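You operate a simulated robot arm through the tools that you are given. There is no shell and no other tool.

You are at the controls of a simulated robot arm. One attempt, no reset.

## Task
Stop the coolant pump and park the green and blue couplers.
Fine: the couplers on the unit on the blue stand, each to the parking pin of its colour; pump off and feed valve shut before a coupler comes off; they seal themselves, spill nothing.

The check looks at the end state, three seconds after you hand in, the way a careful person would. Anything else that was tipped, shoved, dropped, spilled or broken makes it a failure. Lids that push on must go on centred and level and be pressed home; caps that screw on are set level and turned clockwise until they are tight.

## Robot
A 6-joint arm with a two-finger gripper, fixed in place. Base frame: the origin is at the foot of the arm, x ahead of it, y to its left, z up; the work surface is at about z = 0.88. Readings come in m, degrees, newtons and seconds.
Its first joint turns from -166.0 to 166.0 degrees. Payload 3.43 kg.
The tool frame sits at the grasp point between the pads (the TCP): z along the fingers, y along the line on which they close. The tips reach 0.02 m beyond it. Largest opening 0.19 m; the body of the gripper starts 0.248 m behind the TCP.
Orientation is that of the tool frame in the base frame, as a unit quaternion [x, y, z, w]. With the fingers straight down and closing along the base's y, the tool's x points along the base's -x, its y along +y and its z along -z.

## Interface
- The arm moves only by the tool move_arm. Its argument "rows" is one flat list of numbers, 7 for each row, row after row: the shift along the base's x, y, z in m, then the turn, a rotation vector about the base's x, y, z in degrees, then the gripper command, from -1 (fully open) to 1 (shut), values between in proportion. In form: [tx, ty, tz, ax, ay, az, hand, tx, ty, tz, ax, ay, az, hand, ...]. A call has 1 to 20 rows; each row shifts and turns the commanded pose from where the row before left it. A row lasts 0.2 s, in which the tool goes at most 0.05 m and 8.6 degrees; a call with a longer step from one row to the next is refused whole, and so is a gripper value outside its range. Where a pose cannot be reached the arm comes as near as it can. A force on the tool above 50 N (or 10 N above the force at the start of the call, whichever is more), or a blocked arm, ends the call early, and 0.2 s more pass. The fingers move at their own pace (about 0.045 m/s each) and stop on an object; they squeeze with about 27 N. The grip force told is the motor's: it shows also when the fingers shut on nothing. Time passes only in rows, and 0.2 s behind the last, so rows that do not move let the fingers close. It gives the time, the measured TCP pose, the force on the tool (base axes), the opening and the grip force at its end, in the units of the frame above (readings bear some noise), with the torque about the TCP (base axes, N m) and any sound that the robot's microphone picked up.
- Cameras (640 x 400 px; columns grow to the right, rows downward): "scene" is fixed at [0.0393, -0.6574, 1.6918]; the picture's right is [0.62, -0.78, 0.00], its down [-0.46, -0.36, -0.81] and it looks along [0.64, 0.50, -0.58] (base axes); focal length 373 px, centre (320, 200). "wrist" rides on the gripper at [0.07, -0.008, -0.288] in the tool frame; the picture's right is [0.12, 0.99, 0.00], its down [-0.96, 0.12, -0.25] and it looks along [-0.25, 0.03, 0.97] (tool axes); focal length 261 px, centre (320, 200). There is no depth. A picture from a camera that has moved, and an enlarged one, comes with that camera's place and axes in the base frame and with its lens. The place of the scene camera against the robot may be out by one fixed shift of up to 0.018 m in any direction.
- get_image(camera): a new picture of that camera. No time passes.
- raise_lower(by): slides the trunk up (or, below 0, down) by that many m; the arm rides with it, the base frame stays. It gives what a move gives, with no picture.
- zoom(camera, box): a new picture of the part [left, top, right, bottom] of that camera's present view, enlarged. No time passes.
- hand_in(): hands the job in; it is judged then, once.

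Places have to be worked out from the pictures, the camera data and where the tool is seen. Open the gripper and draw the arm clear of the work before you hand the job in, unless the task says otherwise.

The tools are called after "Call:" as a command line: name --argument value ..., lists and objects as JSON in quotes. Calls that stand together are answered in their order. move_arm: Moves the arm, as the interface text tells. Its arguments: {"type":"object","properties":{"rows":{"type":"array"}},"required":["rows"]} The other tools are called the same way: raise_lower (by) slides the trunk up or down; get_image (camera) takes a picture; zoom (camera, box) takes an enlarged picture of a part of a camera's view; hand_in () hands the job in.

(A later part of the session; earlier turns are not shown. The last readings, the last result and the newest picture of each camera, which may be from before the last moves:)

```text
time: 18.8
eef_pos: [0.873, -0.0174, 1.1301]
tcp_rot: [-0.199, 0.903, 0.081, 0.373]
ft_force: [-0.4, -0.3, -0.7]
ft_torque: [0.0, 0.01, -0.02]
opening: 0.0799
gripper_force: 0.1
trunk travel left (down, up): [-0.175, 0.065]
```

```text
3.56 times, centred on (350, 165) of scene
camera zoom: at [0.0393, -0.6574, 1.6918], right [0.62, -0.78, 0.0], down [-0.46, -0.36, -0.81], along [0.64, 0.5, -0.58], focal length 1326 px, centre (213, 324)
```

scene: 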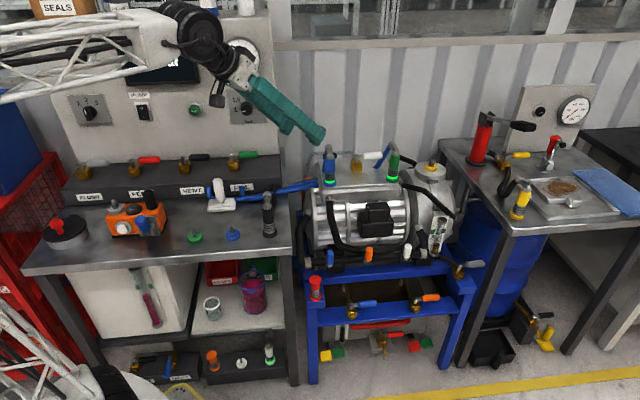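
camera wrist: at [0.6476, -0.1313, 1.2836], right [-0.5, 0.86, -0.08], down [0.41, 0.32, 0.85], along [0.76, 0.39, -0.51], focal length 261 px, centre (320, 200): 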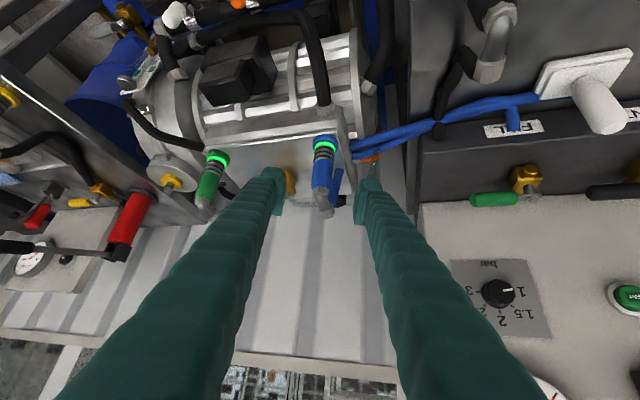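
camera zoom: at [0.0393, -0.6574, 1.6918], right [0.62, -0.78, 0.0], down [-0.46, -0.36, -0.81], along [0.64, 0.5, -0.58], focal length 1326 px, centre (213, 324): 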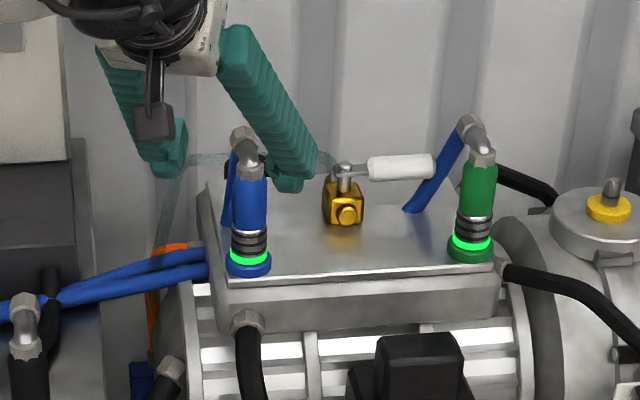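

The blue sleeve sits nearly centred between the fingers, about 5 mm to the +y side of the tool plane. I correct that and advance 12 cm along the fingers.

Call:
move_arm --rows '[0.0187, 0.0102, -0.0212, 0, 0, 0, 0.16, 0.0187, 0.0102, -0.0212, 0, 0, 0, 0.16, 0.0187, 0.0102, -0.0212, 0, 0, 0, 0.16, 0.0187, 0.0102, -0.0212, 0, 0, 0, 0.16]'

Call:
zoom --camera "wrist" --box '[240, 110, 400, 230]'

Call:
zoom --camera "scene" --box '[290, 130, 390, 200]'

```text
time: 19.8
eef_pos: [0.9467, 0.0214, 1.0458]
tcp_rot: [-0.2, 0.903, 0.081, 0.372]
ft_force: [-0.2, -0.7, -0.6]
ft_torque: [-0.05, 0.01, -0.01]
opening: 0.0799
gripper_force: 0.0
trunk travel left (down, up): [-0.175, 0.065]
```

```text
3.33 times, centred on (320, 170) of wrist
camera zoom: at [0.7212, -0.0919, 1.2001], right [-0.5, 0.86, -0.08], down [0.41, 0.32, 0.85], along [0.76, 0.39, -0.51], focal length 869 px, centre (320, 300)
```

zoom: 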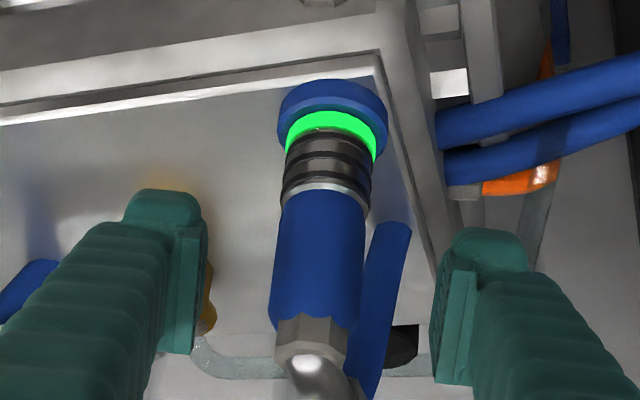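

```text
5.71 times, centred on (340, 165) of scene
camera zoom: at [0.0393, -0.6574, 1.6918], right [0.62, -0.78, 0.0], down [-0.46, -0.36, -0.81], along [0.64, 0.5, -0.58], focal length 2131 px, centre (206, 400)
```

zoom: 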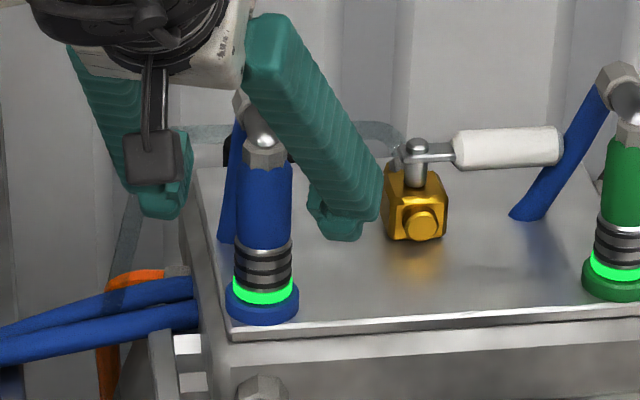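

Centred now; the sleeve spans about z 0.985–1.045. I advance the last few centimetres so the pads straddle the sleeve.

Call:
move_arm --rows '[0.0117, 0.0053, -0.012, 0, 0, 0, 0.16, 0.0117, 0.0053, -0.012, 0, 0, 0, 0.16, 0.0117, 0.0053, -0.012, 0, 0, 0, 0.16]'

Call:
zoom --camera "wrist" --box '[240, 110, 400, 230]'

Call:
zoom --camera "scene" --box '[290, 130, 390, 200]'

```text
time: 20.6
eef_pos: [0.9824, 0.0384, 1.0095]
tcp_rot: [-0.2, 0.903, 0.082, 0.373]
ft_force: [-0.8, -1.0, 0.0]
ft_torque: [-0.06, 0.0, -0.03]
opening: 0.0795
gripper_force: 0.0
trunk travel left (down, up): [-0.175, 0.065]
```

```text
3.33 times, centred on (320, 170) of wrist
camera zoom: at [0.7571, -0.0755, 1.1639], right [-0.5, 0.86, -0.09], down [0.41, 0.32, 0.85], along [0.76, 0.39, -0.51], focal length 869 px, centre (320, 300)
```

zoom: 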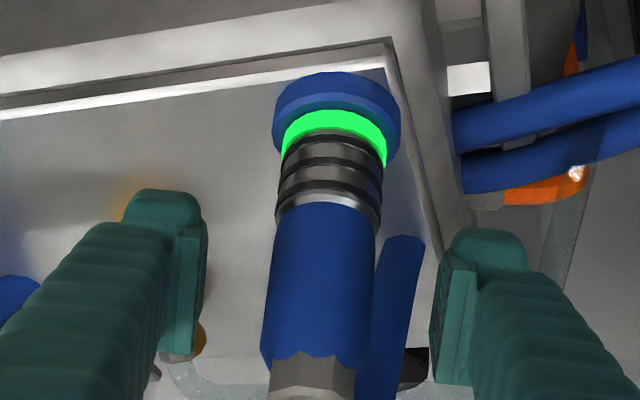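

```text
5.71 times, centred on (340, 165) of scene
camera zoom: at [0.0393, -0.6574, 1.6918], right [0.62, -0.78, 0.0], down [-0.46, -0.36, -0.81], along [0.64, 0.5, -0.58], focal length 2131 px, centre (206, 400)
```

zoom: 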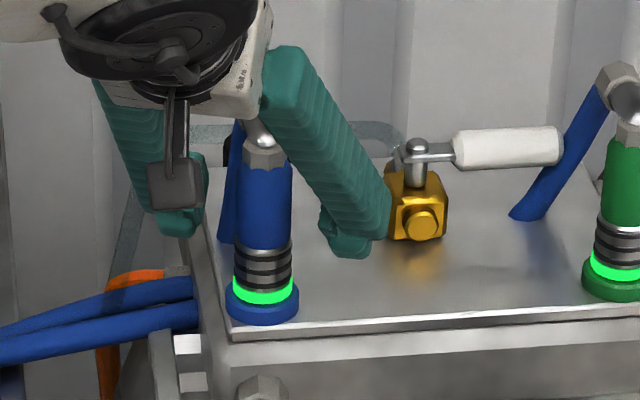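

The sleeve is centred between the pads and the fingertips are clear of the valve and base. I close on the sleeve.

Call:
move_arm --rows '[0, 0, 0, 0, 0, 0, 1, 0, 0, 0, 0, 0, 0, 1, 0, 0, 0, 0, 0, 0, 1, 0, 0, 0, 0, 0, 0, 1, 0, 0, 0, 0, 0, 0, 1, 0, 0, 0, 0, 0, 0, 1]'

Call:
zoom --camera "wrist" --box '[240, 110, 400, 230]'

Call:
zoom --camera "scene" --box '[290, 130, 390, 200]'

```text
time: 22.0
eef_pos: [0.9812, 0.0384, 1.009]
tcp_rot: [-0.201, 0.902, 0.083, 0.372]
ft_force: [1.0, -0.6, -0.6]
ft_torque: [-0.01, -0.02, 0.01]
opening: 0.0325
gripper_force: 26.7
trunk travel left (down, up): [-0.175, 0.065]
```

```text
3.33 times, centred on (320, 170) of wrist
camera zoom: at [0.7573, -0.0755, 1.1636], right [-0.5, 0.86, -0.08], down [0.41, 0.32, 0.85], along [0.76, 0.39, -0.52], focal length 869 px, centre (320, 300)
```

zoom: 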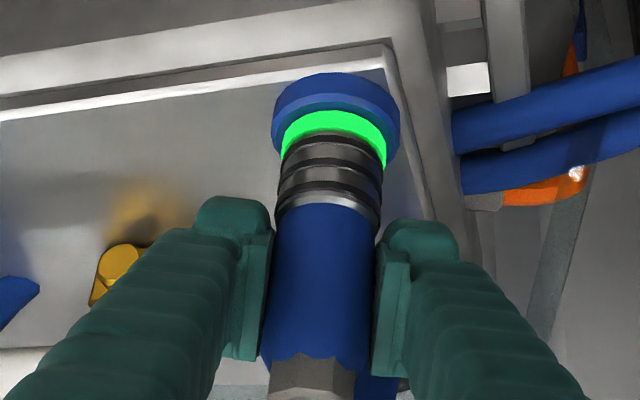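

```text
5.71 times, centred on (340, 165) of scene
camera zoom: at [0.0393, -0.6574, 1.6918], right [0.62, -0.78, 0.0], down [-0.46, -0.36, -0.81], along [0.64, 0.5, -0.58], focal length 2131 px, centre (206, 400)
```

zoom: 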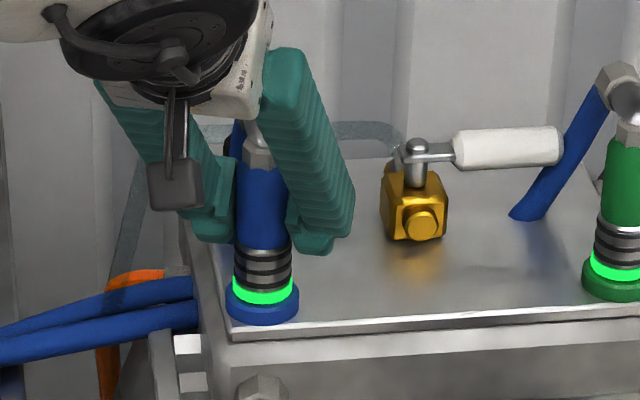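

The sleeve is gripped (opening 32.5 mm, 27 N). I pull straight up gently and watch the force and the ring light.

Call:
move_arm --rows '[0, 0, 0.004, 0, 0, 0, 1, 0, 0, 0.004, 0, 0, 0, 1, 0, 0, 0.004, 0, 0, 0, 1]'

Call:
zoom --camera "wrist" --box '[240, 110, 400, 230]'

```text
time: 22.8
eef_pos: [0.9817, 0.0392, 1.0218]
tcp_rot: [-0.2, 0.903, 0.082, 0.371]
ft_force: [-0.1, -0.1, -4.2]
ft_torque: [0.04, 0.0, -0.02]
opening: 0.0325
gripper_force: 26.8
trunk travel left (down, up): [-0.175, 0.065]
```

```text
3.33 times, centred on (320, 170) of wrist
camera zoom: at [0.7576, -0.0758, 1.176], right [-0.5, 0.86, -0.08], down [0.41, 0.32, 0.85], along [0.76, 0.39, -0.52], focal length 869 px, centre (320, 300)
```

zoom: 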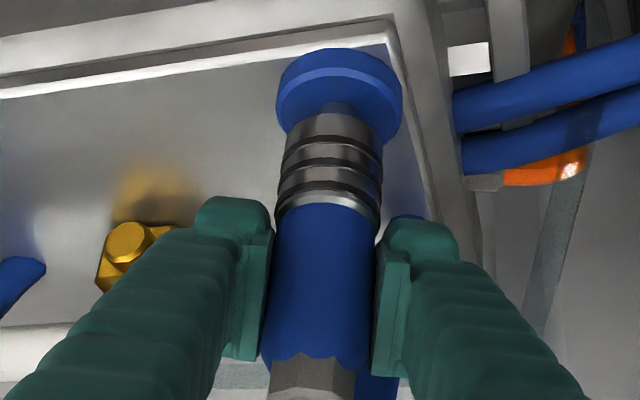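

It releases smoothly: the ring light went out and the coupler (about 4 N) hangs in the grip, still upright. I lift it clear and look.

Call:
move_arm --rows '[0, 0, 0.02, 0, 0, 0, 1, 0, 0, 0.02, 0, 0, 0, 1, 0, 0, 0.02, 0, 0, 0, 1, 0, 0, 0.02, 0, 0, 0, 1, 0, 0, 0.02, 0, 0, 0, 1, 0, 0, 0.02, 0, 0, 0, 1]'

Call:
get_image --camera "wrist"

Call:
get_image --camera "scene"

Call:
zoom --camera "scene" --box '[260, 90, 420, 200]'

```text
time: 24.2
eef_pos: [0.982, 0.0401, 1.1401]
tcp_rot: [-0.2, 0.903, 0.082, 0.371]
ft_force: [0.2, -0.9, -3.7]
ft_torque: [0.02, 0.02, -0.01]
opening: 0.0328
gripper_force: 27.6
trunk travel left (down, up): [-0.175, 0.065]
```

```text
taken
camera wrist: at [0.7579, -0.0756, 1.295], right [-0.5, 0.86, -0.08], down [0.41, 0.32, 0.85], along [0.76, 0.39, -0.52], focal length 261 px, centre (320, 200)
```

wrist: 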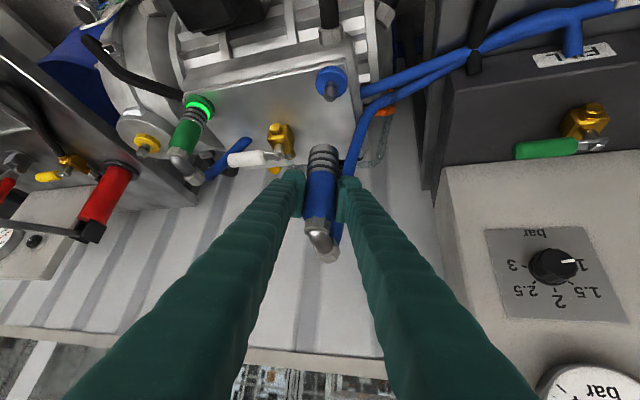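

```text
taken
```

scene: 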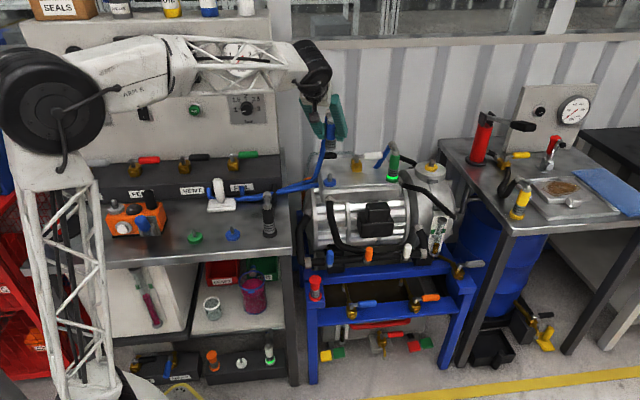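

```text
3.64 times, centred on (340, 145) of scene
camera zoom: at [0.0393, -0.6574, 1.6918], right [0.62, -0.78, 0.0], down [-0.46, -0.36, -0.81], along [0.64, 0.5, -0.58], focal length 1356 px, centre (247, 400)
```

zoom: 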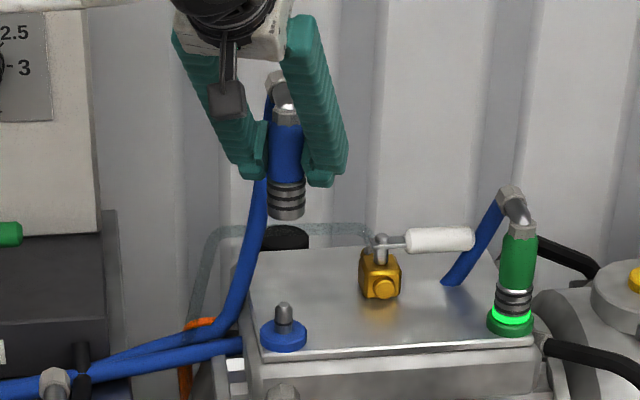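

The hose simply follows the coupler. Next I measure the bare unit pin (directly under the held coupler) and the bench parking pins with the same cameras, so I can transfer the offset.

Call:
zoom --camera "wrist" --box '[290, 60, 370, 120]'

Call:
zoom --camera "scene" --box '[300, 150, 360, 200]'

Call:
zoom --camera "scene" --box '[170, 210, 260, 260]'

Call:
zoom --camera "wrist" --box '[280, 120, 360, 270]'

```text
6.67 times, centred on (330, 90) of wrist
camera zoom: at [0.7579, -0.0756, 1.295], right [-0.5, 0.86, -0.08], down [0.41, 0.32, 0.85], along [0.76, 0.39, -0.52], focal length 1738 px, centre (253, 933)
```

zoom: 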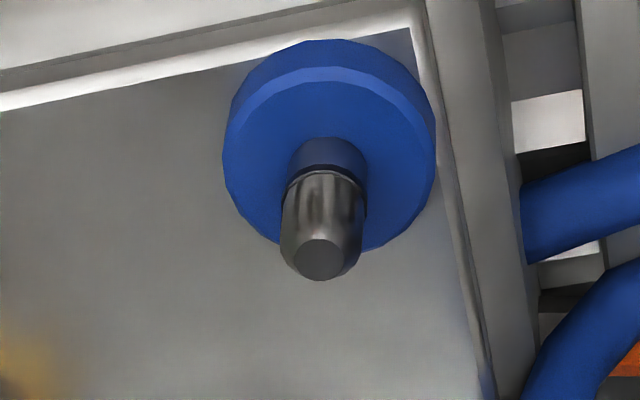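

```text
8.00 times, centred on (330, 175) of scene
camera zoom: at [0.0393, -0.6574, 1.6918], right [0.62, -0.78, 0.0], down [-0.46, -0.36, -0.81], along [0.64, 0.5, -0.58], focal length 2984 px, centre (240, 400)
```

zoom: 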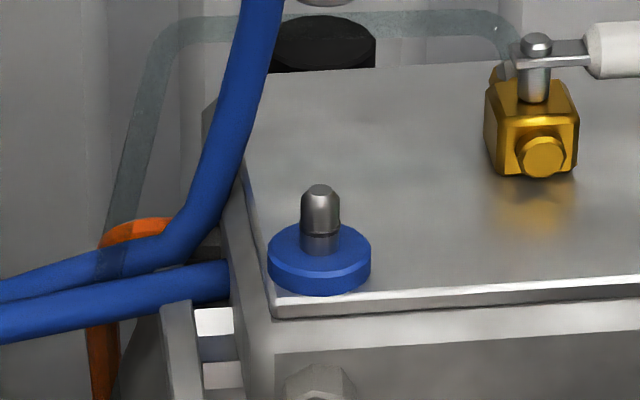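

```text
7.11 times, centred on (215, 235) of scene
camera zoom: at [0.0393, -0.6574, 1.6918], right [0.62, -0.78, 0.0], down [-0.46, -0.36, -0.81], along [0.64, 0.5, -0.58], focal length 2652 px, centre (1067, -49)
```

zoom: 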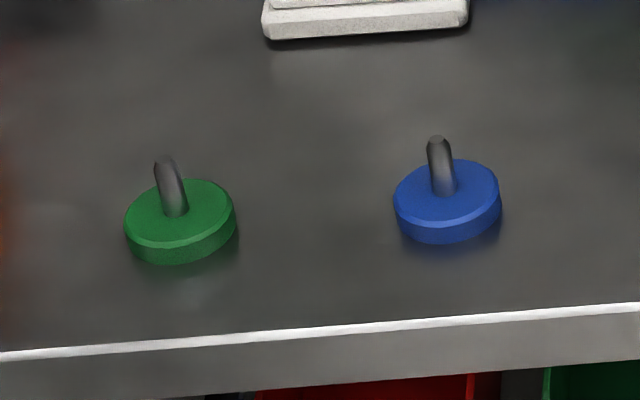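

```text
2.67 times, centred on (320, 195) of wrist
camera zoom: at [0.7579, -0.0756, 1.295], right [-0.5, 0.86, -0.08], down [0.41, 0.32, 0.85], along [0.76, 0.39, -0.52], focal length 695 px, centre (320, 213)
```

zoom: 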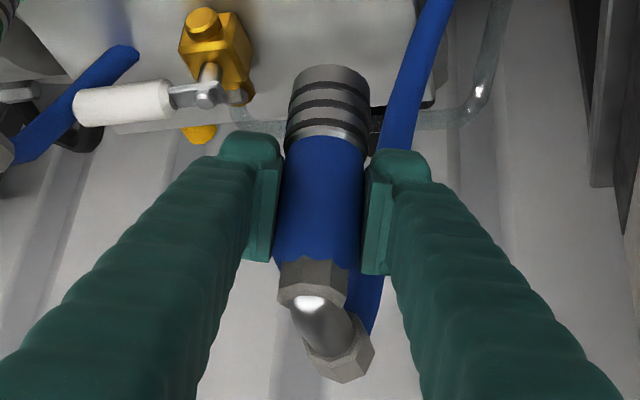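

The coupler axis sits about 5 mm ahead of the TCP in the tilt direction, and its lower end is about 74 mm below the TCP. I raise it and carry it across to above the blue parking pin on the bench.

Call:
move_arm --rows '[0, 0, 0.03, 0, 0, 0, 1, -0.005, 0, 0.03, 0, 0, 0, 1, -0.02, 0.005, 0, 0, 0, 0, 1, -0.035, 0.009, 0, 0, 0, 0, 1, -0.038, 0.0095, 0, 0, 0, 0, 1, -0.038, 0.0095, 0, 0, 0, 0, 1, -0.038, 0.0095, 0, 0, 0, 0, 1, -0.038, 0.0095, 0, 0, 0, 0, 1, -0.038, 0.0095, 0, 0, 0, 0, 1, -0.038, 0.0095, 0, 0, 0, 0, 1, -0.038, 0.0095, 0, 0, 0, 0, 1, -0.038, 0.0095, 0, 0, 0, 0, 1, -0.02, 0.005, 0, 0, 0, 0, 1, -0.01, 0.002, 0, 0, 0, 0, 1]'

Call:
get_image --camera "wrist"

Call:
get_image --camera "scene"

```text
time: 27.2
eef_pos: [0.5887, 0.1353, 1.2]
tcp_rot: [-0.201, 0.903, 0.082, 0.372]
ft_force: [-0.6, -0.2, -3.0]
ft_torque: [0.0, 0.0, -0.04]
opening: 0.0321
gripper_force: 26.6
trunk travel left (down, up): [-0.175, 0.065]
```

```text
taken
camera wrist: at [0.363, 0.0207, 1.3552], right [-0.5, 0.86, -0.08], down [0.41, 0.32, 0.85], along [0.76, 0.39, -0.52], focal length 261 px, centre (320, 200)
```

wrist: 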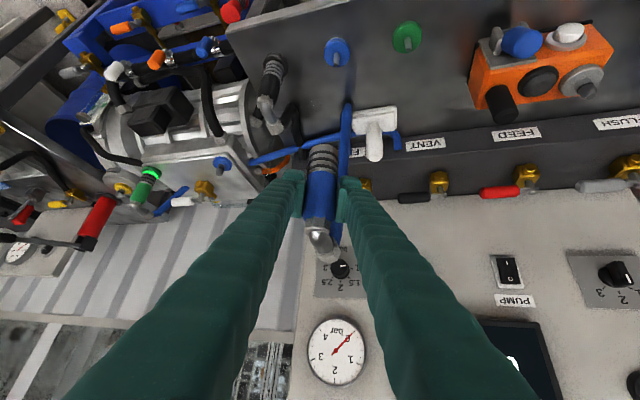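

```text
taken
```

scene: 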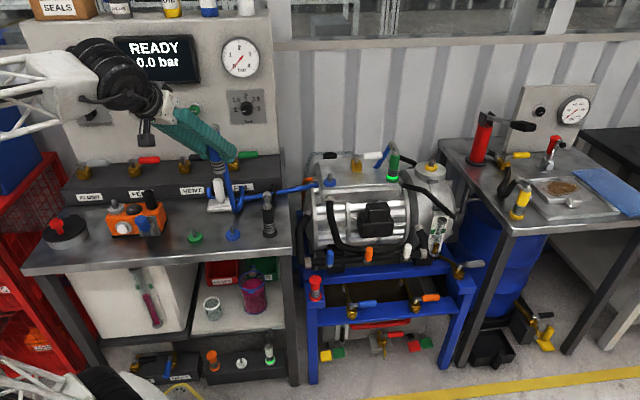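

The held coupler is above the bench, and the blue pin is visible in both views. I zoom in to measure the pin against the coupler.

Call:
zoom --camera "wrist" --box '[300, 20, 380, 80]'

Call:
zoom --camera "scene" --box '[190, 140, 270, 250]'

Call:
zoom --camera "wrist" --box '[280, 120, 360, 180]'

```text
6.67 times, centred on (340, 50) of wrist
camera zoom: at [0.363, 0.0207, 1.3552], right [-0.5, 0.86, -0.08], down [0.41, 0.32, 0.85], along [0.76, 0.39, -0.52], focal length 1738 px, centre (187, 1200)
```

zoom: 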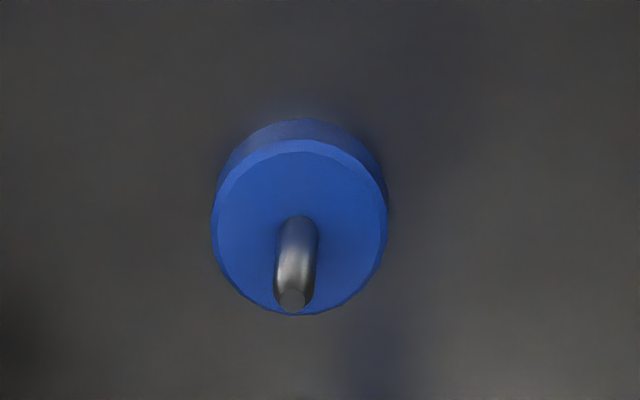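

```text
3.64 times, centred on (230, 195) of scene
camera zoom: at [0.0393, -0.6574, 1.6918], right [0.62, -0.78, 0.0], down [-0.46, -0.36, -0.81], along [0.64, 0.5, -0.58], focal length 1356 px, centre (647, 218)
```

zoom: 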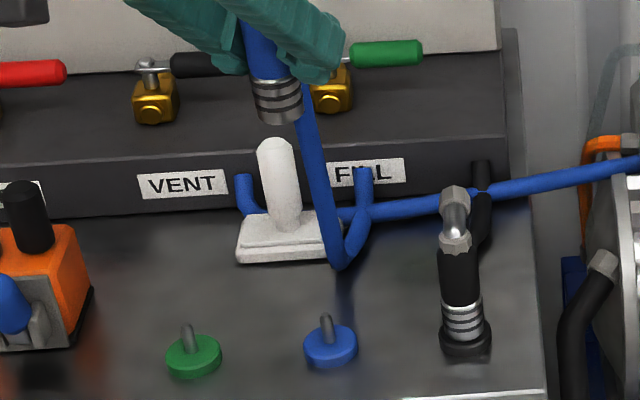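

```text
6.67 times, centred on (320, 150) of wrist
camera zoom: at [0.363, 0.0207, 1.3552], right [-0.5, 0.86, -0.08], down [0.41, 0.32, 0.85], along [0.76, 0.39, -0.52], focal length 1738 px, centre (320, 533)
```

zoom: 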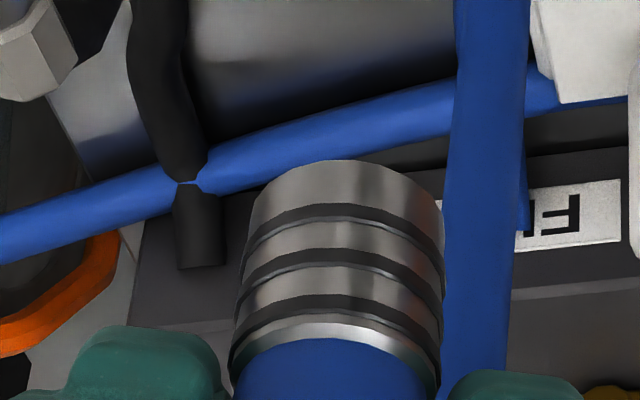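

The blue pin measures about (0.598, 0.145). To pin down the depth direction (fore–aft) more exactly, I turn the tool about the vertical by −60° here at height and look again from the other side.

Call:
move_arm --rows '[0, 0, 0, 0, 0, -7.5, 1, 0, 0, 0, 0, 0, -7.5, 1, 0, 0, 0, 0, 0, -7.5, 1, 0, 0, 0, 0, 0, -7.5, 1, 0, 0, 0, 0, 0, -7.5, 1, 0, 0, 0, 0, 0, -7.5, 1, 0, 0, 0, 0, 0, -7.5, 1, 0, 0, 0, 0, 0, -7.5, 1, 0, 0, 0, 0, 0, 0, 1]'

Call:
get_image --camera "wrist"

Call:
zoom --camera "scene" --box '[190, 140, 270, 250]'

```text
time: 29.2
eef_pos: [0.5882, 0.1358, 1.2007]
tcp_rot: [0.28, 0.881, -0.116, 0.363]
ft_force: [-0.1, 0.5, -3.9]
ft_torque: [-0.07, -0.04, -0.05]
opening: 0.0322
gripper_force: 27.3
trunk travel left (down, up): [-0.175, 0.065]
```

```text
taken
camera wrist: at [0.3775, 0.2737, 1.3558], right [0.5, 0.86, -0.08], down [0.48, -0.2, 0.85], along [0.72, -0.47, -0.51], focal length 261 px, centre (320, 200)
```

wrist: 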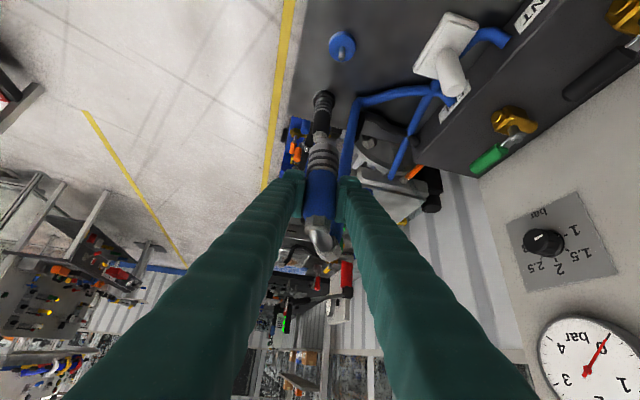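

```text
3.64 times, centred on (230, 195) of scene
camera zoom: at [0.0393, -0.6574, 1.6918], right [0.62, -0.78, 0.0], down [-0.46, -0.36, -0.81], along [0.64, 0.5, -0.58], focal length 1356 px, centre (647, 218)
```

zoom: 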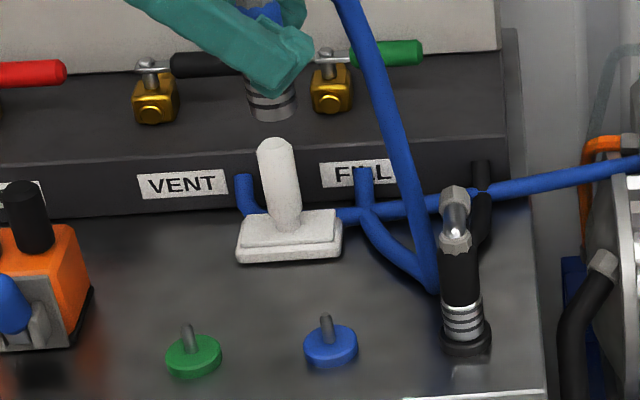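

I zoom in on the coupler's lower end and the pin from both cameras at this angle.

Call:
zoom --camera "scene" --box '[240, 140, 290, 180]'

Call:
zoom --camera "wrist" --box '[300, 20, 380, 80]'

Call:
zoom --camera "wrist" --box '[280, 120, 360, 180]'

```text
10.00 times, centred on (265, 160) of scene
camera zoom: at [0.0393, -0.6574, 1.6918], right [0.62, -0.78, 0.0], down [-0.46, -0.36, -0.81], along [0.64, 0.5, -0.58], focal length 3729 px, centre (870, 600)
```

zoom: 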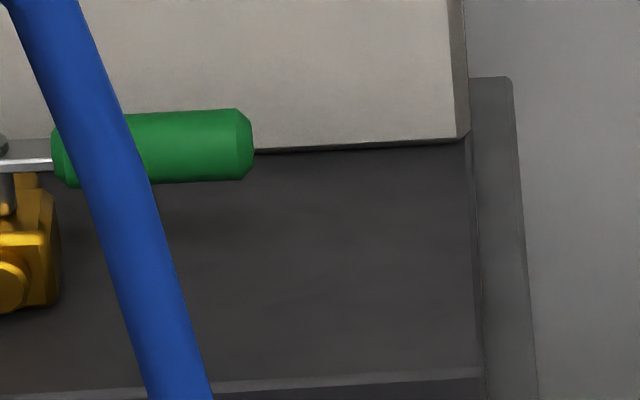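

```text
6.67 times, centred on (340, 50) of wrist
camera zoom: at [0.3775, 0.2737, 1.3558], right [0.5, 0.86, -0.08], down [0.48, -0.2, 0.85], along [0.72, -0.47, -0.51], focal length 1738 px, centre (187, 1200)
```

zoom: 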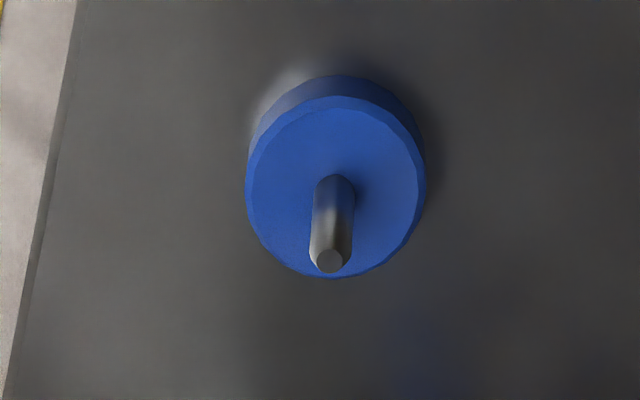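

```text
6.67 times, centred on (320, 150) of wrist
camera zoom: at [0.3775, 0.2737, 1.3558], right [0.5, 0.86, -0.08], down [0.48, -0.2, 0.85], along [0.72, -0.47, -0.51], focal length 1738 px, centre (320, 533)
```

zoom: 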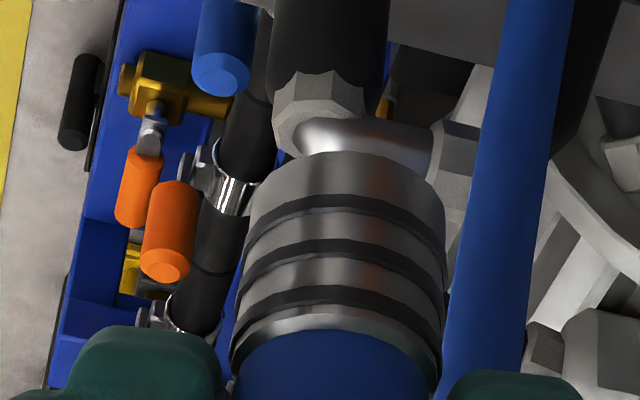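

From the two angles the blue pin resolves to about (0.597, 0.1445) with its disc top at z≈0.893. I take a closer scene view of the coupler's lower end to get its offset from the TCP.

Call:
zoom --camera "scene" --box '[195, 140, 245, 180]'

```text
10.00 times, centred on (220, 160) of scene
camera zoom: at [0.0393, -0.6574, 1.6918], right [0.62, -0.78, 0.0], down [-0.46, -0.36, -0.81], along [0.64, 0.5, -0.58], focal length 3729 px, centre (1320, 600)
```

zoom: 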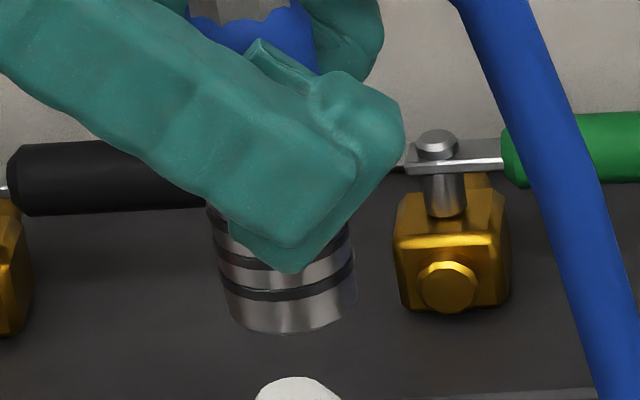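

The scene comparison shows the coupler axis lies about 6 mm behind the TCP, with its lower end about 61 mm below it. I turn back to the original heading, place the axis over the pin, and lower to about 4 cm above the pin tip.

Call:
move_arm --rows '[0.0018, 0.0014, 0, 0, 0, 7.5, 1, 0.0018, 0.0014, 0, 0, 0, 7.5, 1, 0.0018, 0.0014, 0, 0, 0, 7.5, 1, 0.0018, 0.0014, 0, 0, 0, 7.5, 1, 0.0018, 0.0014, 0, 0, 0, 7.5, 1, 0.0018, 0.0014, 0, 0, 0, 7.5, 1, 0.0017, 0.0014, 0, 0, 0, 7.5, 1, 0.0017, 0.0014, 0, 0, 0, 7.5, 1, 0, 0, -0.03, 0, 0, 0, 1, 0, 0, -0.04, 0, 0, 0, 1, 0, 0, -0.04, 0, 0, 0, 1, 0, 0, -0.04, 0, 0, 0, 1, 0, 0, -0.02, 0, 0, 0, 1]'

Call:
get_image --camera "wrist"

Call:
zoom --camera "wrist" --box '[270, 80, 370, 180]'

Call:
zoom --camera "scene" --box '[200, 180, 270, 250]'

```text
time: 32.0
eef_pos: [0.6022, 0.146, 1.0302]
tcp_rot: [-0.199, 0.903, 0.081, 0.372]
ft_force: [-0.6, -1.2, -2.8]
ft_torque: [-0.02, -0.05, 0.0]
opening: 0.0316
gripper_force: 27.0
trunk travel left (down, up): [-0.175, 0.065]
```

```text
taken
camera wrist: at [0.377, 0.0318, 1.1852], right [-0.5, 0.86, -0.08], down [0.41, 0.32, 0.85], along [0.76, 0.39, -0.51], focal length 261 px, centre (320, 200)
```

wrist: 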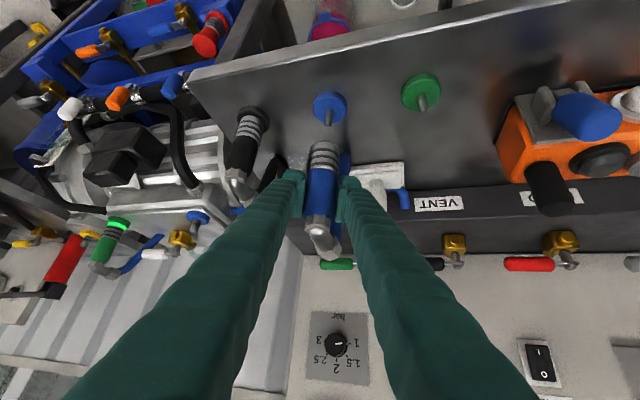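

```text
4.00 times, centred on (320, 130) of wrist
camera zoom: at [0.377, 0.0318, 1.1852], right [-0.5, 0.86, -0.08], down [0.41, 0.32, 0.85], along [0.76, 0.39, -0.51], focal length 1043 px, centre (320, 480)
```

zoom: 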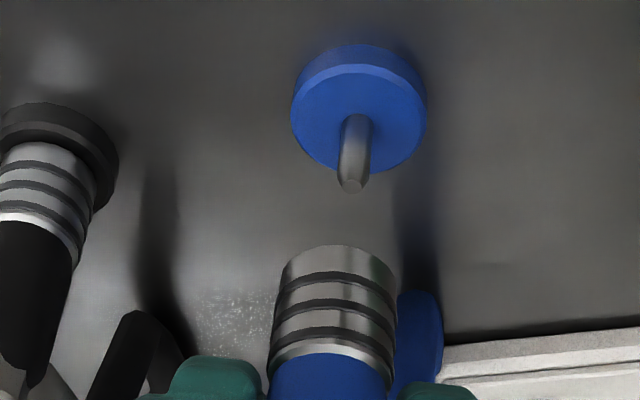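

```text
5.71 times, centred on (235, 215) of scene
camera zoom: at [0.0393, -0.6574, 1.6918], right [0.62, -0.78, 0.0], down [-0.46, -0.36, -0.81], along [0.64, 0.5, -0.58], focal length 2131 px, centre (806, 114)
```

zoom: 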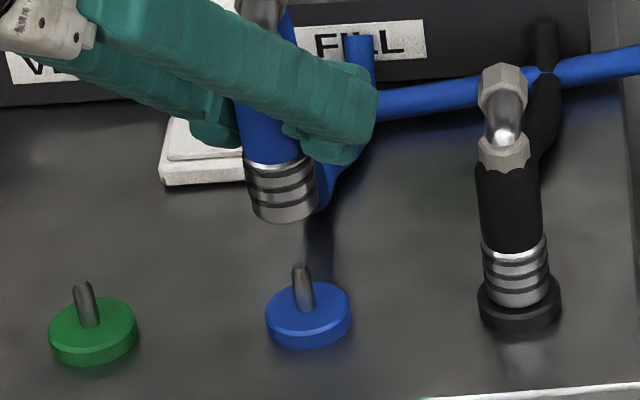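

The coupler hangs upright just above the pin. I zoom in tightly to measure the remaining sideways offset.

Call:
zoom --camera "scene" --box '[215, 200, 250, 245]'

Call:
zoom --camera "wrist" --box '[300, 85, 350, 165]'

```text
8.89 times, centred on (232, 222) of scene
camera zoom: at [0.0393, -0.6574, 1.6918], right [0.62, -0.78, 0.0], down [-0.46, -0.36, -0.81], along [0.64, 0.5, -0.58], focal length 3315 px, centre (1098, 0)
```

zoom: 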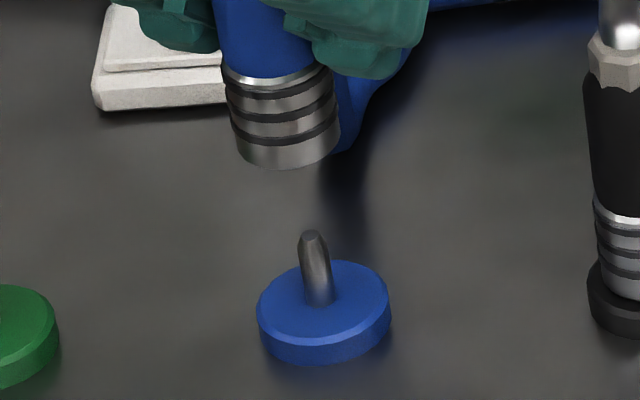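

```text
5.00 times, centred on (325, 125) of wrist
camera zoom: at [0.377, 0.0318, 1.1852], right [-0.5, 0.86, -0.08], down [0.41, 0.32, 0.85], along [0.76, 0.39, -0.51], focal length 1303 px, centre (295, 575)
```

zoom: 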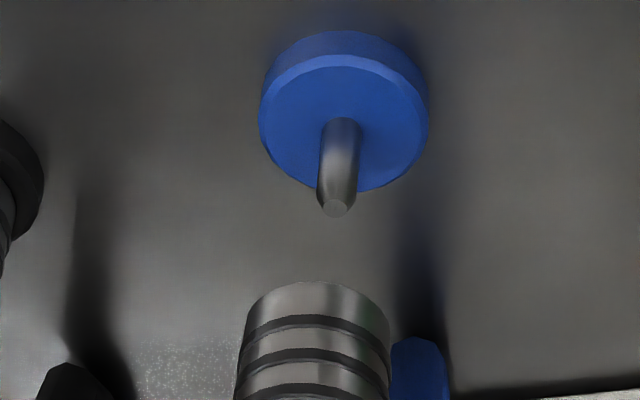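

Both views put the axis within about 2 mm of the pin. I shift 1.5 mm forward and lower until the coupler is just above the pin tip, then look again.

Call:
move_arm --rows '[0.0013, 0.0008, -0.015, 0, 0, 0, 1, 0, 0, -0.015, 0, 0, 0, 1, 0, 0, -0.008, 0, 0, 0, 1, 0, 0, 0, 0, 0, 0, 1]'

Call:
zoom --camera "scene" --box '[215, 200, 250, 245]'

Call:
zoom --camera "wrist" --box '[295, 105, 355, 165]'

```text
time: 33.0
eef_pos: [0.6046, 0.1467, 0.9918]
tcp_rot: [-0.2, 0.903, 0.082, 0.371]
ft_force: [0.3, -0.2, -2.6]
ft_torque: [-0.01, -0.02, 0.03]
opening: 0.0319
gripper_force: 27.1
trunk travel left (down, up): [-0.175, 0.065]
```

```text
8.89 times, centred on (232, 222) of scene
camera zoom: at [0.0393, -0.6574, 1.6918], right [0.62, -0.78, 0.0], down [-0.46, -0.36, -0.81], along [0.64, 0.5, -0.58], focal length 3315 px, centre (1098, 0)
```

zoom: 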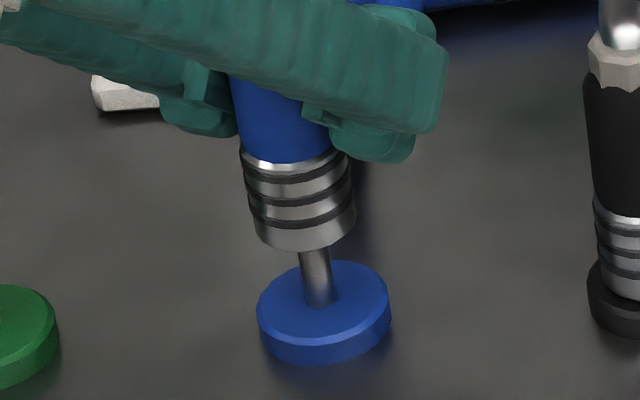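

```text
6.67 times, centred on (325, 135) of wrist
camera zoom: at [0.3787, 0.0325, 1.147], right [-0.5, 0.86, -0.08], down [0.41, 0.32, 0.85], along [0.76, 0.39, -0.52], focal length 1738 px, centre (287, 633)
```

zoom: 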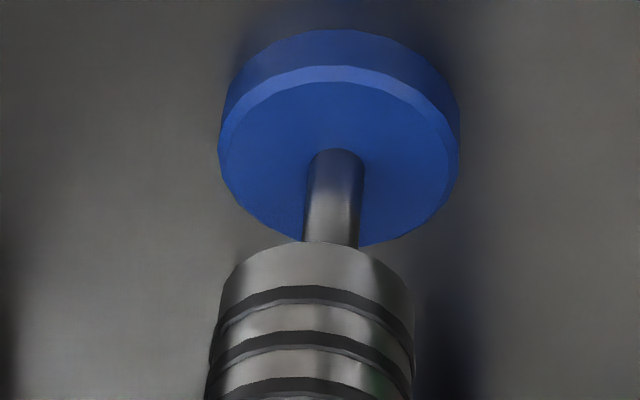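

The coupler's mouth is right above the pin and lines up in both views to within 1–2 mm. I lower slowly onto the pin and watch the force.

Call:
move_arm --rows '[0, 0, -0.004, 0, 0, 0, 1, 0, 0, -0.004, 0, 0, 0, 1, 0, 0, -0.004, 0, 0, 0, 1, 0, 0, -0.004, 0, 0, 0, 1]'

Call:
zoom --camera "scene" --box '[215, 200, 250, 245]'

Call:
zoom --camera "wrist" --box '[295, 105, 355, 165]'

```text
time: 34.0
eef_pos: [0.6048, 0.1478, 0.9776]
tcp_rot: [-0.201, 0.903, 0.083, 0.372]
ft_force: [-0.6, -0.2, -4.8]
ft_torque: [0.01, -0.02, -0.02]
opening: 0.0317
gripper_force: 26.9
trunk travel left (down, up): [-0.175, 0.065]
```

```text
8.89 times, centred on (232, 222) of scene
camera zoom: at [0.0393, -0.6574, 1.6918], right [0.62, -0.78, 0.0], down [-0.46, -0.36, -0.81], along [0.64, 0.5, -0.58], focal length 3315 px, centre (1098, 0)
```

zoom: 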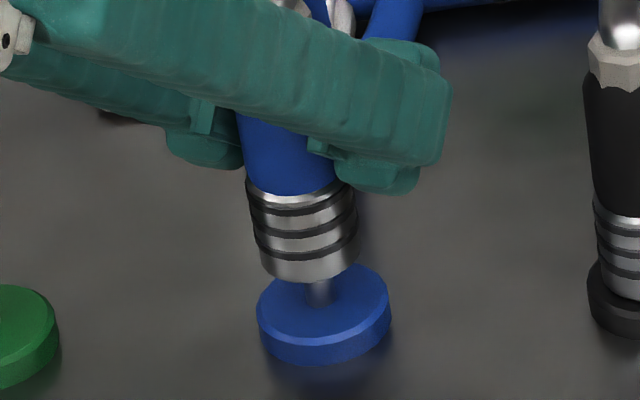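

```text
6.67 times, centred on (325, 135) of wrist
camera zoom: at [0.379, 0.0333, 1.1319], right [-0.5, 0.86, -0.08], down [0.41, 0.32, 0.85], along [0.76, 0.39, -0.51], focal length 1738 px, centre (287, 633)
```

zoom: 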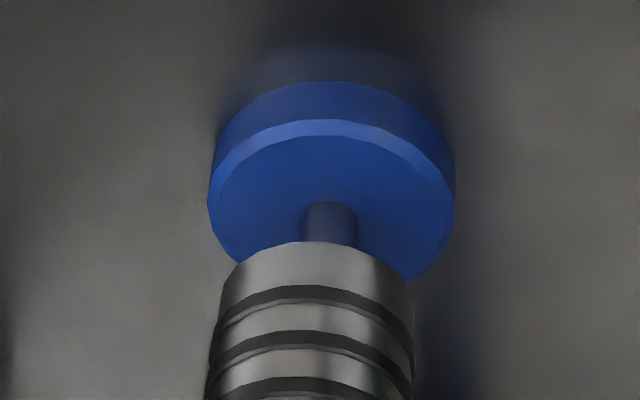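

No contact force yet and the pin is going inside. I keep lowering in small steps.

Call:
move_arm --rows '[0, 0, -0.004, 0, 0, 0, 1, 0, 0, -0.004, 0, 0, 0, 1, 0, 0, -0.004, 0, 0, 0, 1, 0, 0, -0.003, 0, 0, 0, 1]'

Call:
zoom --camera "scene" --box '[215, 200, 250, 245]'

Call:
zoom --camera "wrist" --box '[295, 105, 355, 165]'

```text
time: 35.0
eef_pos: [0.6043, 0.1481, 0.9631]
tcp_rot: [-0.201, 0.903, 0.082, 0.371]
ft_force: [0.7, 0.1, -2.6]
ft_torque: [-0.01, -0.01, 0.0]
opening: 0.0317
gripper_force: 27.3
trunk travel left (down, up): [-0.175, 0.065]
```

```text
8.89 times, centred on (232, 222) of scene
camera zoom: at [0.0393, -0.6574, 1.6918], right [0.62, -0.78, 0.0], down [-0.46, -0.36, -0.81], along [0.64, 0.5, -0.58], focal length 3315 px, centre (1098, 0)
```

zoom: 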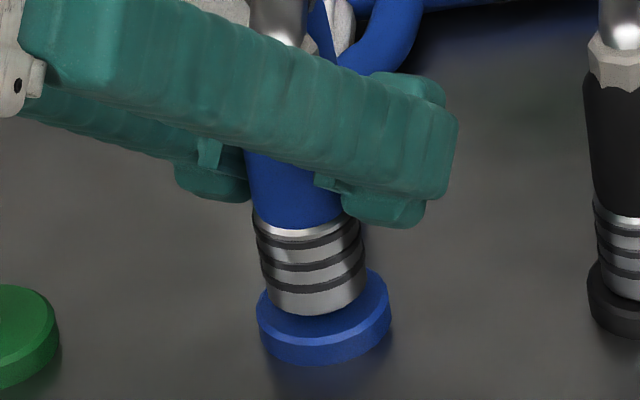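

```text
6.67 times, centred on (325, 135) of wrist
camera zoom: at [0.3791, 0.0328, 1.1171], right [-0.5, 0.86, -0.08], down [0.41, 0.32, 0.85], along [0.76, 0.39, -0.52], focal length 1738 px, centre (287, 633)
```

zoom: 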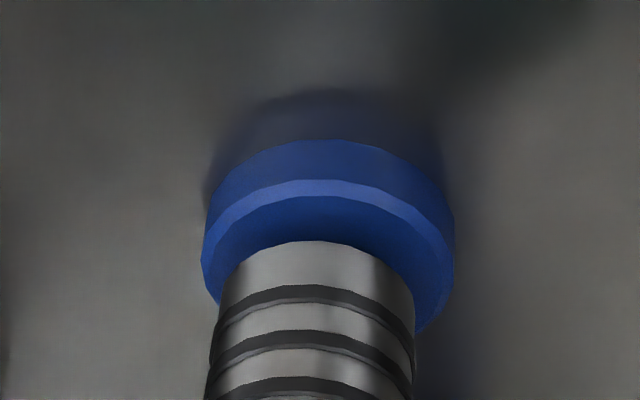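

Still free. A few more millimetres to bottom out on the disc.

Call:
move_arm --rows '[0, 0, -0.003, 0, 0, 0, 1, 0, 0, -0.003, 0, 0, 0, 1, 0, 0, -0.003, 0, 0, 0, 1]'

Call:
zoom --camera "scene" --box '[215, 200, 250, 245]'

Call:
zoom --camera "wrist" --box '[295, 105, 355, 165]'

```text
time: 35.8
eef_pos: [0.6052, 0.1466, 0.9553]
tcp_rot: [-0.2, 0.903, 0.082, 0.372]
ft_force: [0.0, 0.1, 4.4]
ft_torque: [0.01, -0.01, 0.01]
opening: 0.0314
gripper_force: 26.8
trunk travel left (down, up): [-0.175, 0.065]
```

```text
8.89 times, centred on (232, 222) of scene
camera zoom: at [0.0393, -0.6574, 1.6918], right [0.62, -0.78, 0.0], down [-0.46, -0.36, -0.81], along [0.64, 0.5, -0.58], focal length 3315 px, centre (1098, 0)
```

zoom: 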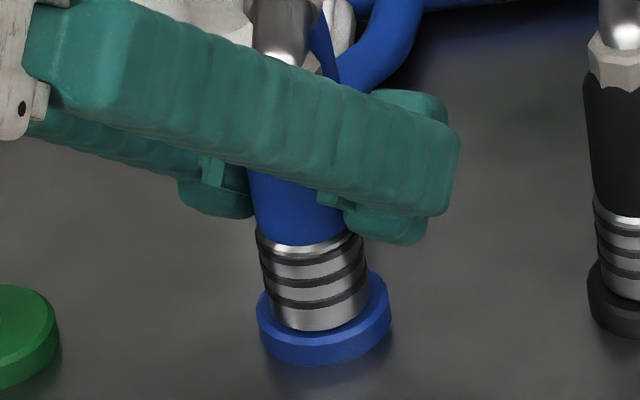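

```text
6.67 times, centred on (325, 135) of wrist
camera zoom: at [0.3789, 0.0331, 1.1091], right [-0.5, 0.86, -0.09], down [0.41, 0.32, 0.85], along [0.77, 0.39, -0.51], focal length 1738 px, centre (287, 633)
```

zoom: 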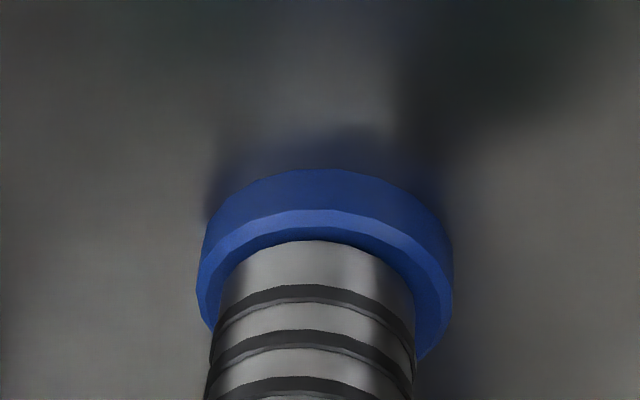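

The force rose by about 8 N at exactly the predicted seating height, so it has bottomed out. I press down slightly to be sure it is home.

Call:
move_arm --rows '[0, 0, -0.002, 0, 0, 0, 1, 0, 0, -0.002, 0, 0, 0, 1]'

Call:
zoom --camera "scene" --box '[215, 200, 250, 245]'

Call:
zoom --camera "wrist" --box '[270, 100, 370, 200]'

```text
time: 36.4
eef_pos: [0.605, 0.148, 0.954]
tcp_rot: [-0.199, 0.902, 0.082, 0.375]
ft_force: [-2.1, -2.9, 48.3]
ft_torque: [-0.07, -0.08, -0.04]
opening: 0.032
gripper_force: 26.9
trunk travel left (down, up): [-0.175, 0.065]
```

```text
8.89 times, centred on (232, 222) of scene
camera zoom: at [0.0393, -0.6574, 1.6918], right [0.62, -0.78, 0.0], down [-0.46, -0.36, -0.81], along [0.64, 0.5, -0.58], focal length 3315 px, centre (1098, 0)
```

zoom: 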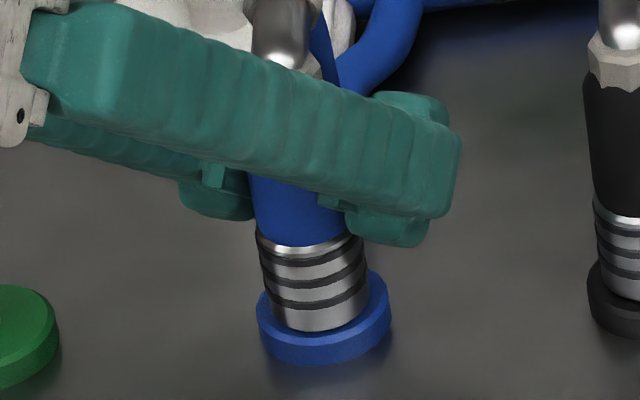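

```text
4.00 times, centred on (320, 150) of wrist
camera zoom: at [0.3781, 0.0331, 1.1071], right [-0.49, 0.87, -0.09], down [0.41, 0.32, 0.86], along [0.77, 0.39, -0.51], focal length 1043 px, centre (320, 400)
```

zoom: 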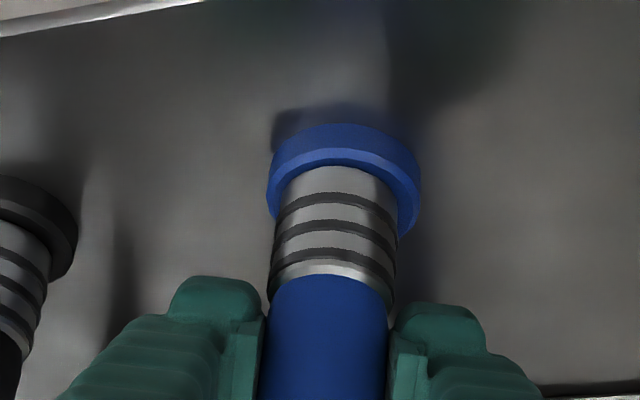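

It is firmly seated. I relax the downward push, then open the fingers.

Call:
move_arm --rows '[0, 0, 0.003, 0, 0, 0, 1, 0, 0, 0.0, 0, 0, 0, 1, 0, 0, 0, 0, 0, 0, 0.5, 0, 0, 0, 0, 0, 0, 0.16, 0, 0, 0, 0, 0, 0, 0.16, 0, 0, 0, 0, 0, 0, 0.16, 0, 0, 0, 0, 0, 0, 0.16]'

Call:
zoom --camera "scene" --box '[180, 180, 290, 250]'

Call:
zoom --camera "wrist" --box '[250, 100, 390, 220]'

```text
time: 38.0
eef_pos: [0.6041, 0.1478, 0.9532]
tcp_rot: [-0.2, 0.903, 0.082, 0.372]
ft_force: [0.9, 0.5, -0.3]
ft_torque: [-0.03, 0.0, 0.01]
opening: 0.0798
gripper_force: 0.0
trunk travel left (down, up): [-0.175, 0.065]
```

```text
5.71 times, centred on (235, 215) of scene
camera zoom: at [0.0393, -0.6574, 1.6918], right [0.62, -0.78, 0.0], down [-0.46, -0.36, -0.81], along [0.64, 0.5, -0.58], focal length 2131 px, centre (806, 114)
```

zoom: 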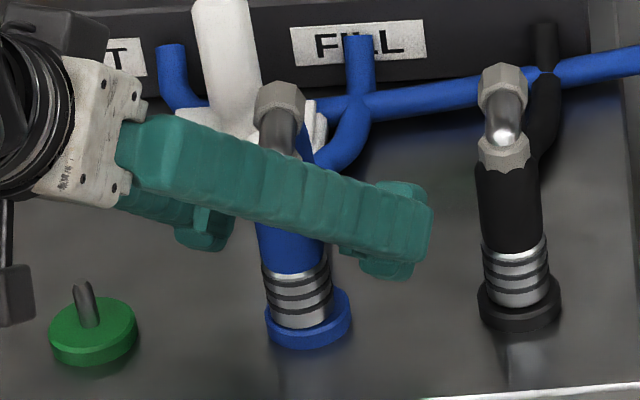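

```text
3.33 times, centred on (320, 160) of wrist
camera zoom: at [0.3787, 0.0333, 1.107], right [-0.5, 0.86, -0.08], down [0.41, 0.32, 0.85], along [0.76, 0.39, -0.52], focal length 869 px, centre (320, 333)
```

zoom: 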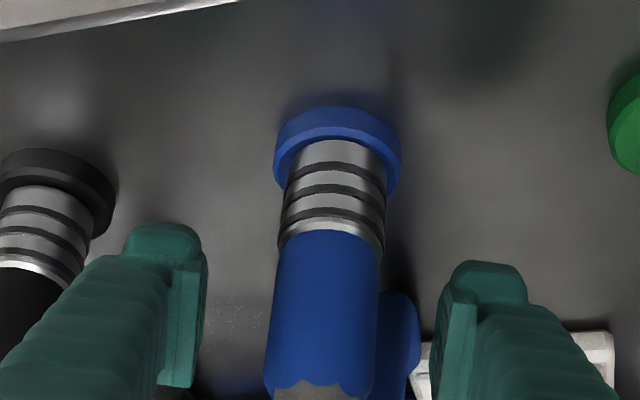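

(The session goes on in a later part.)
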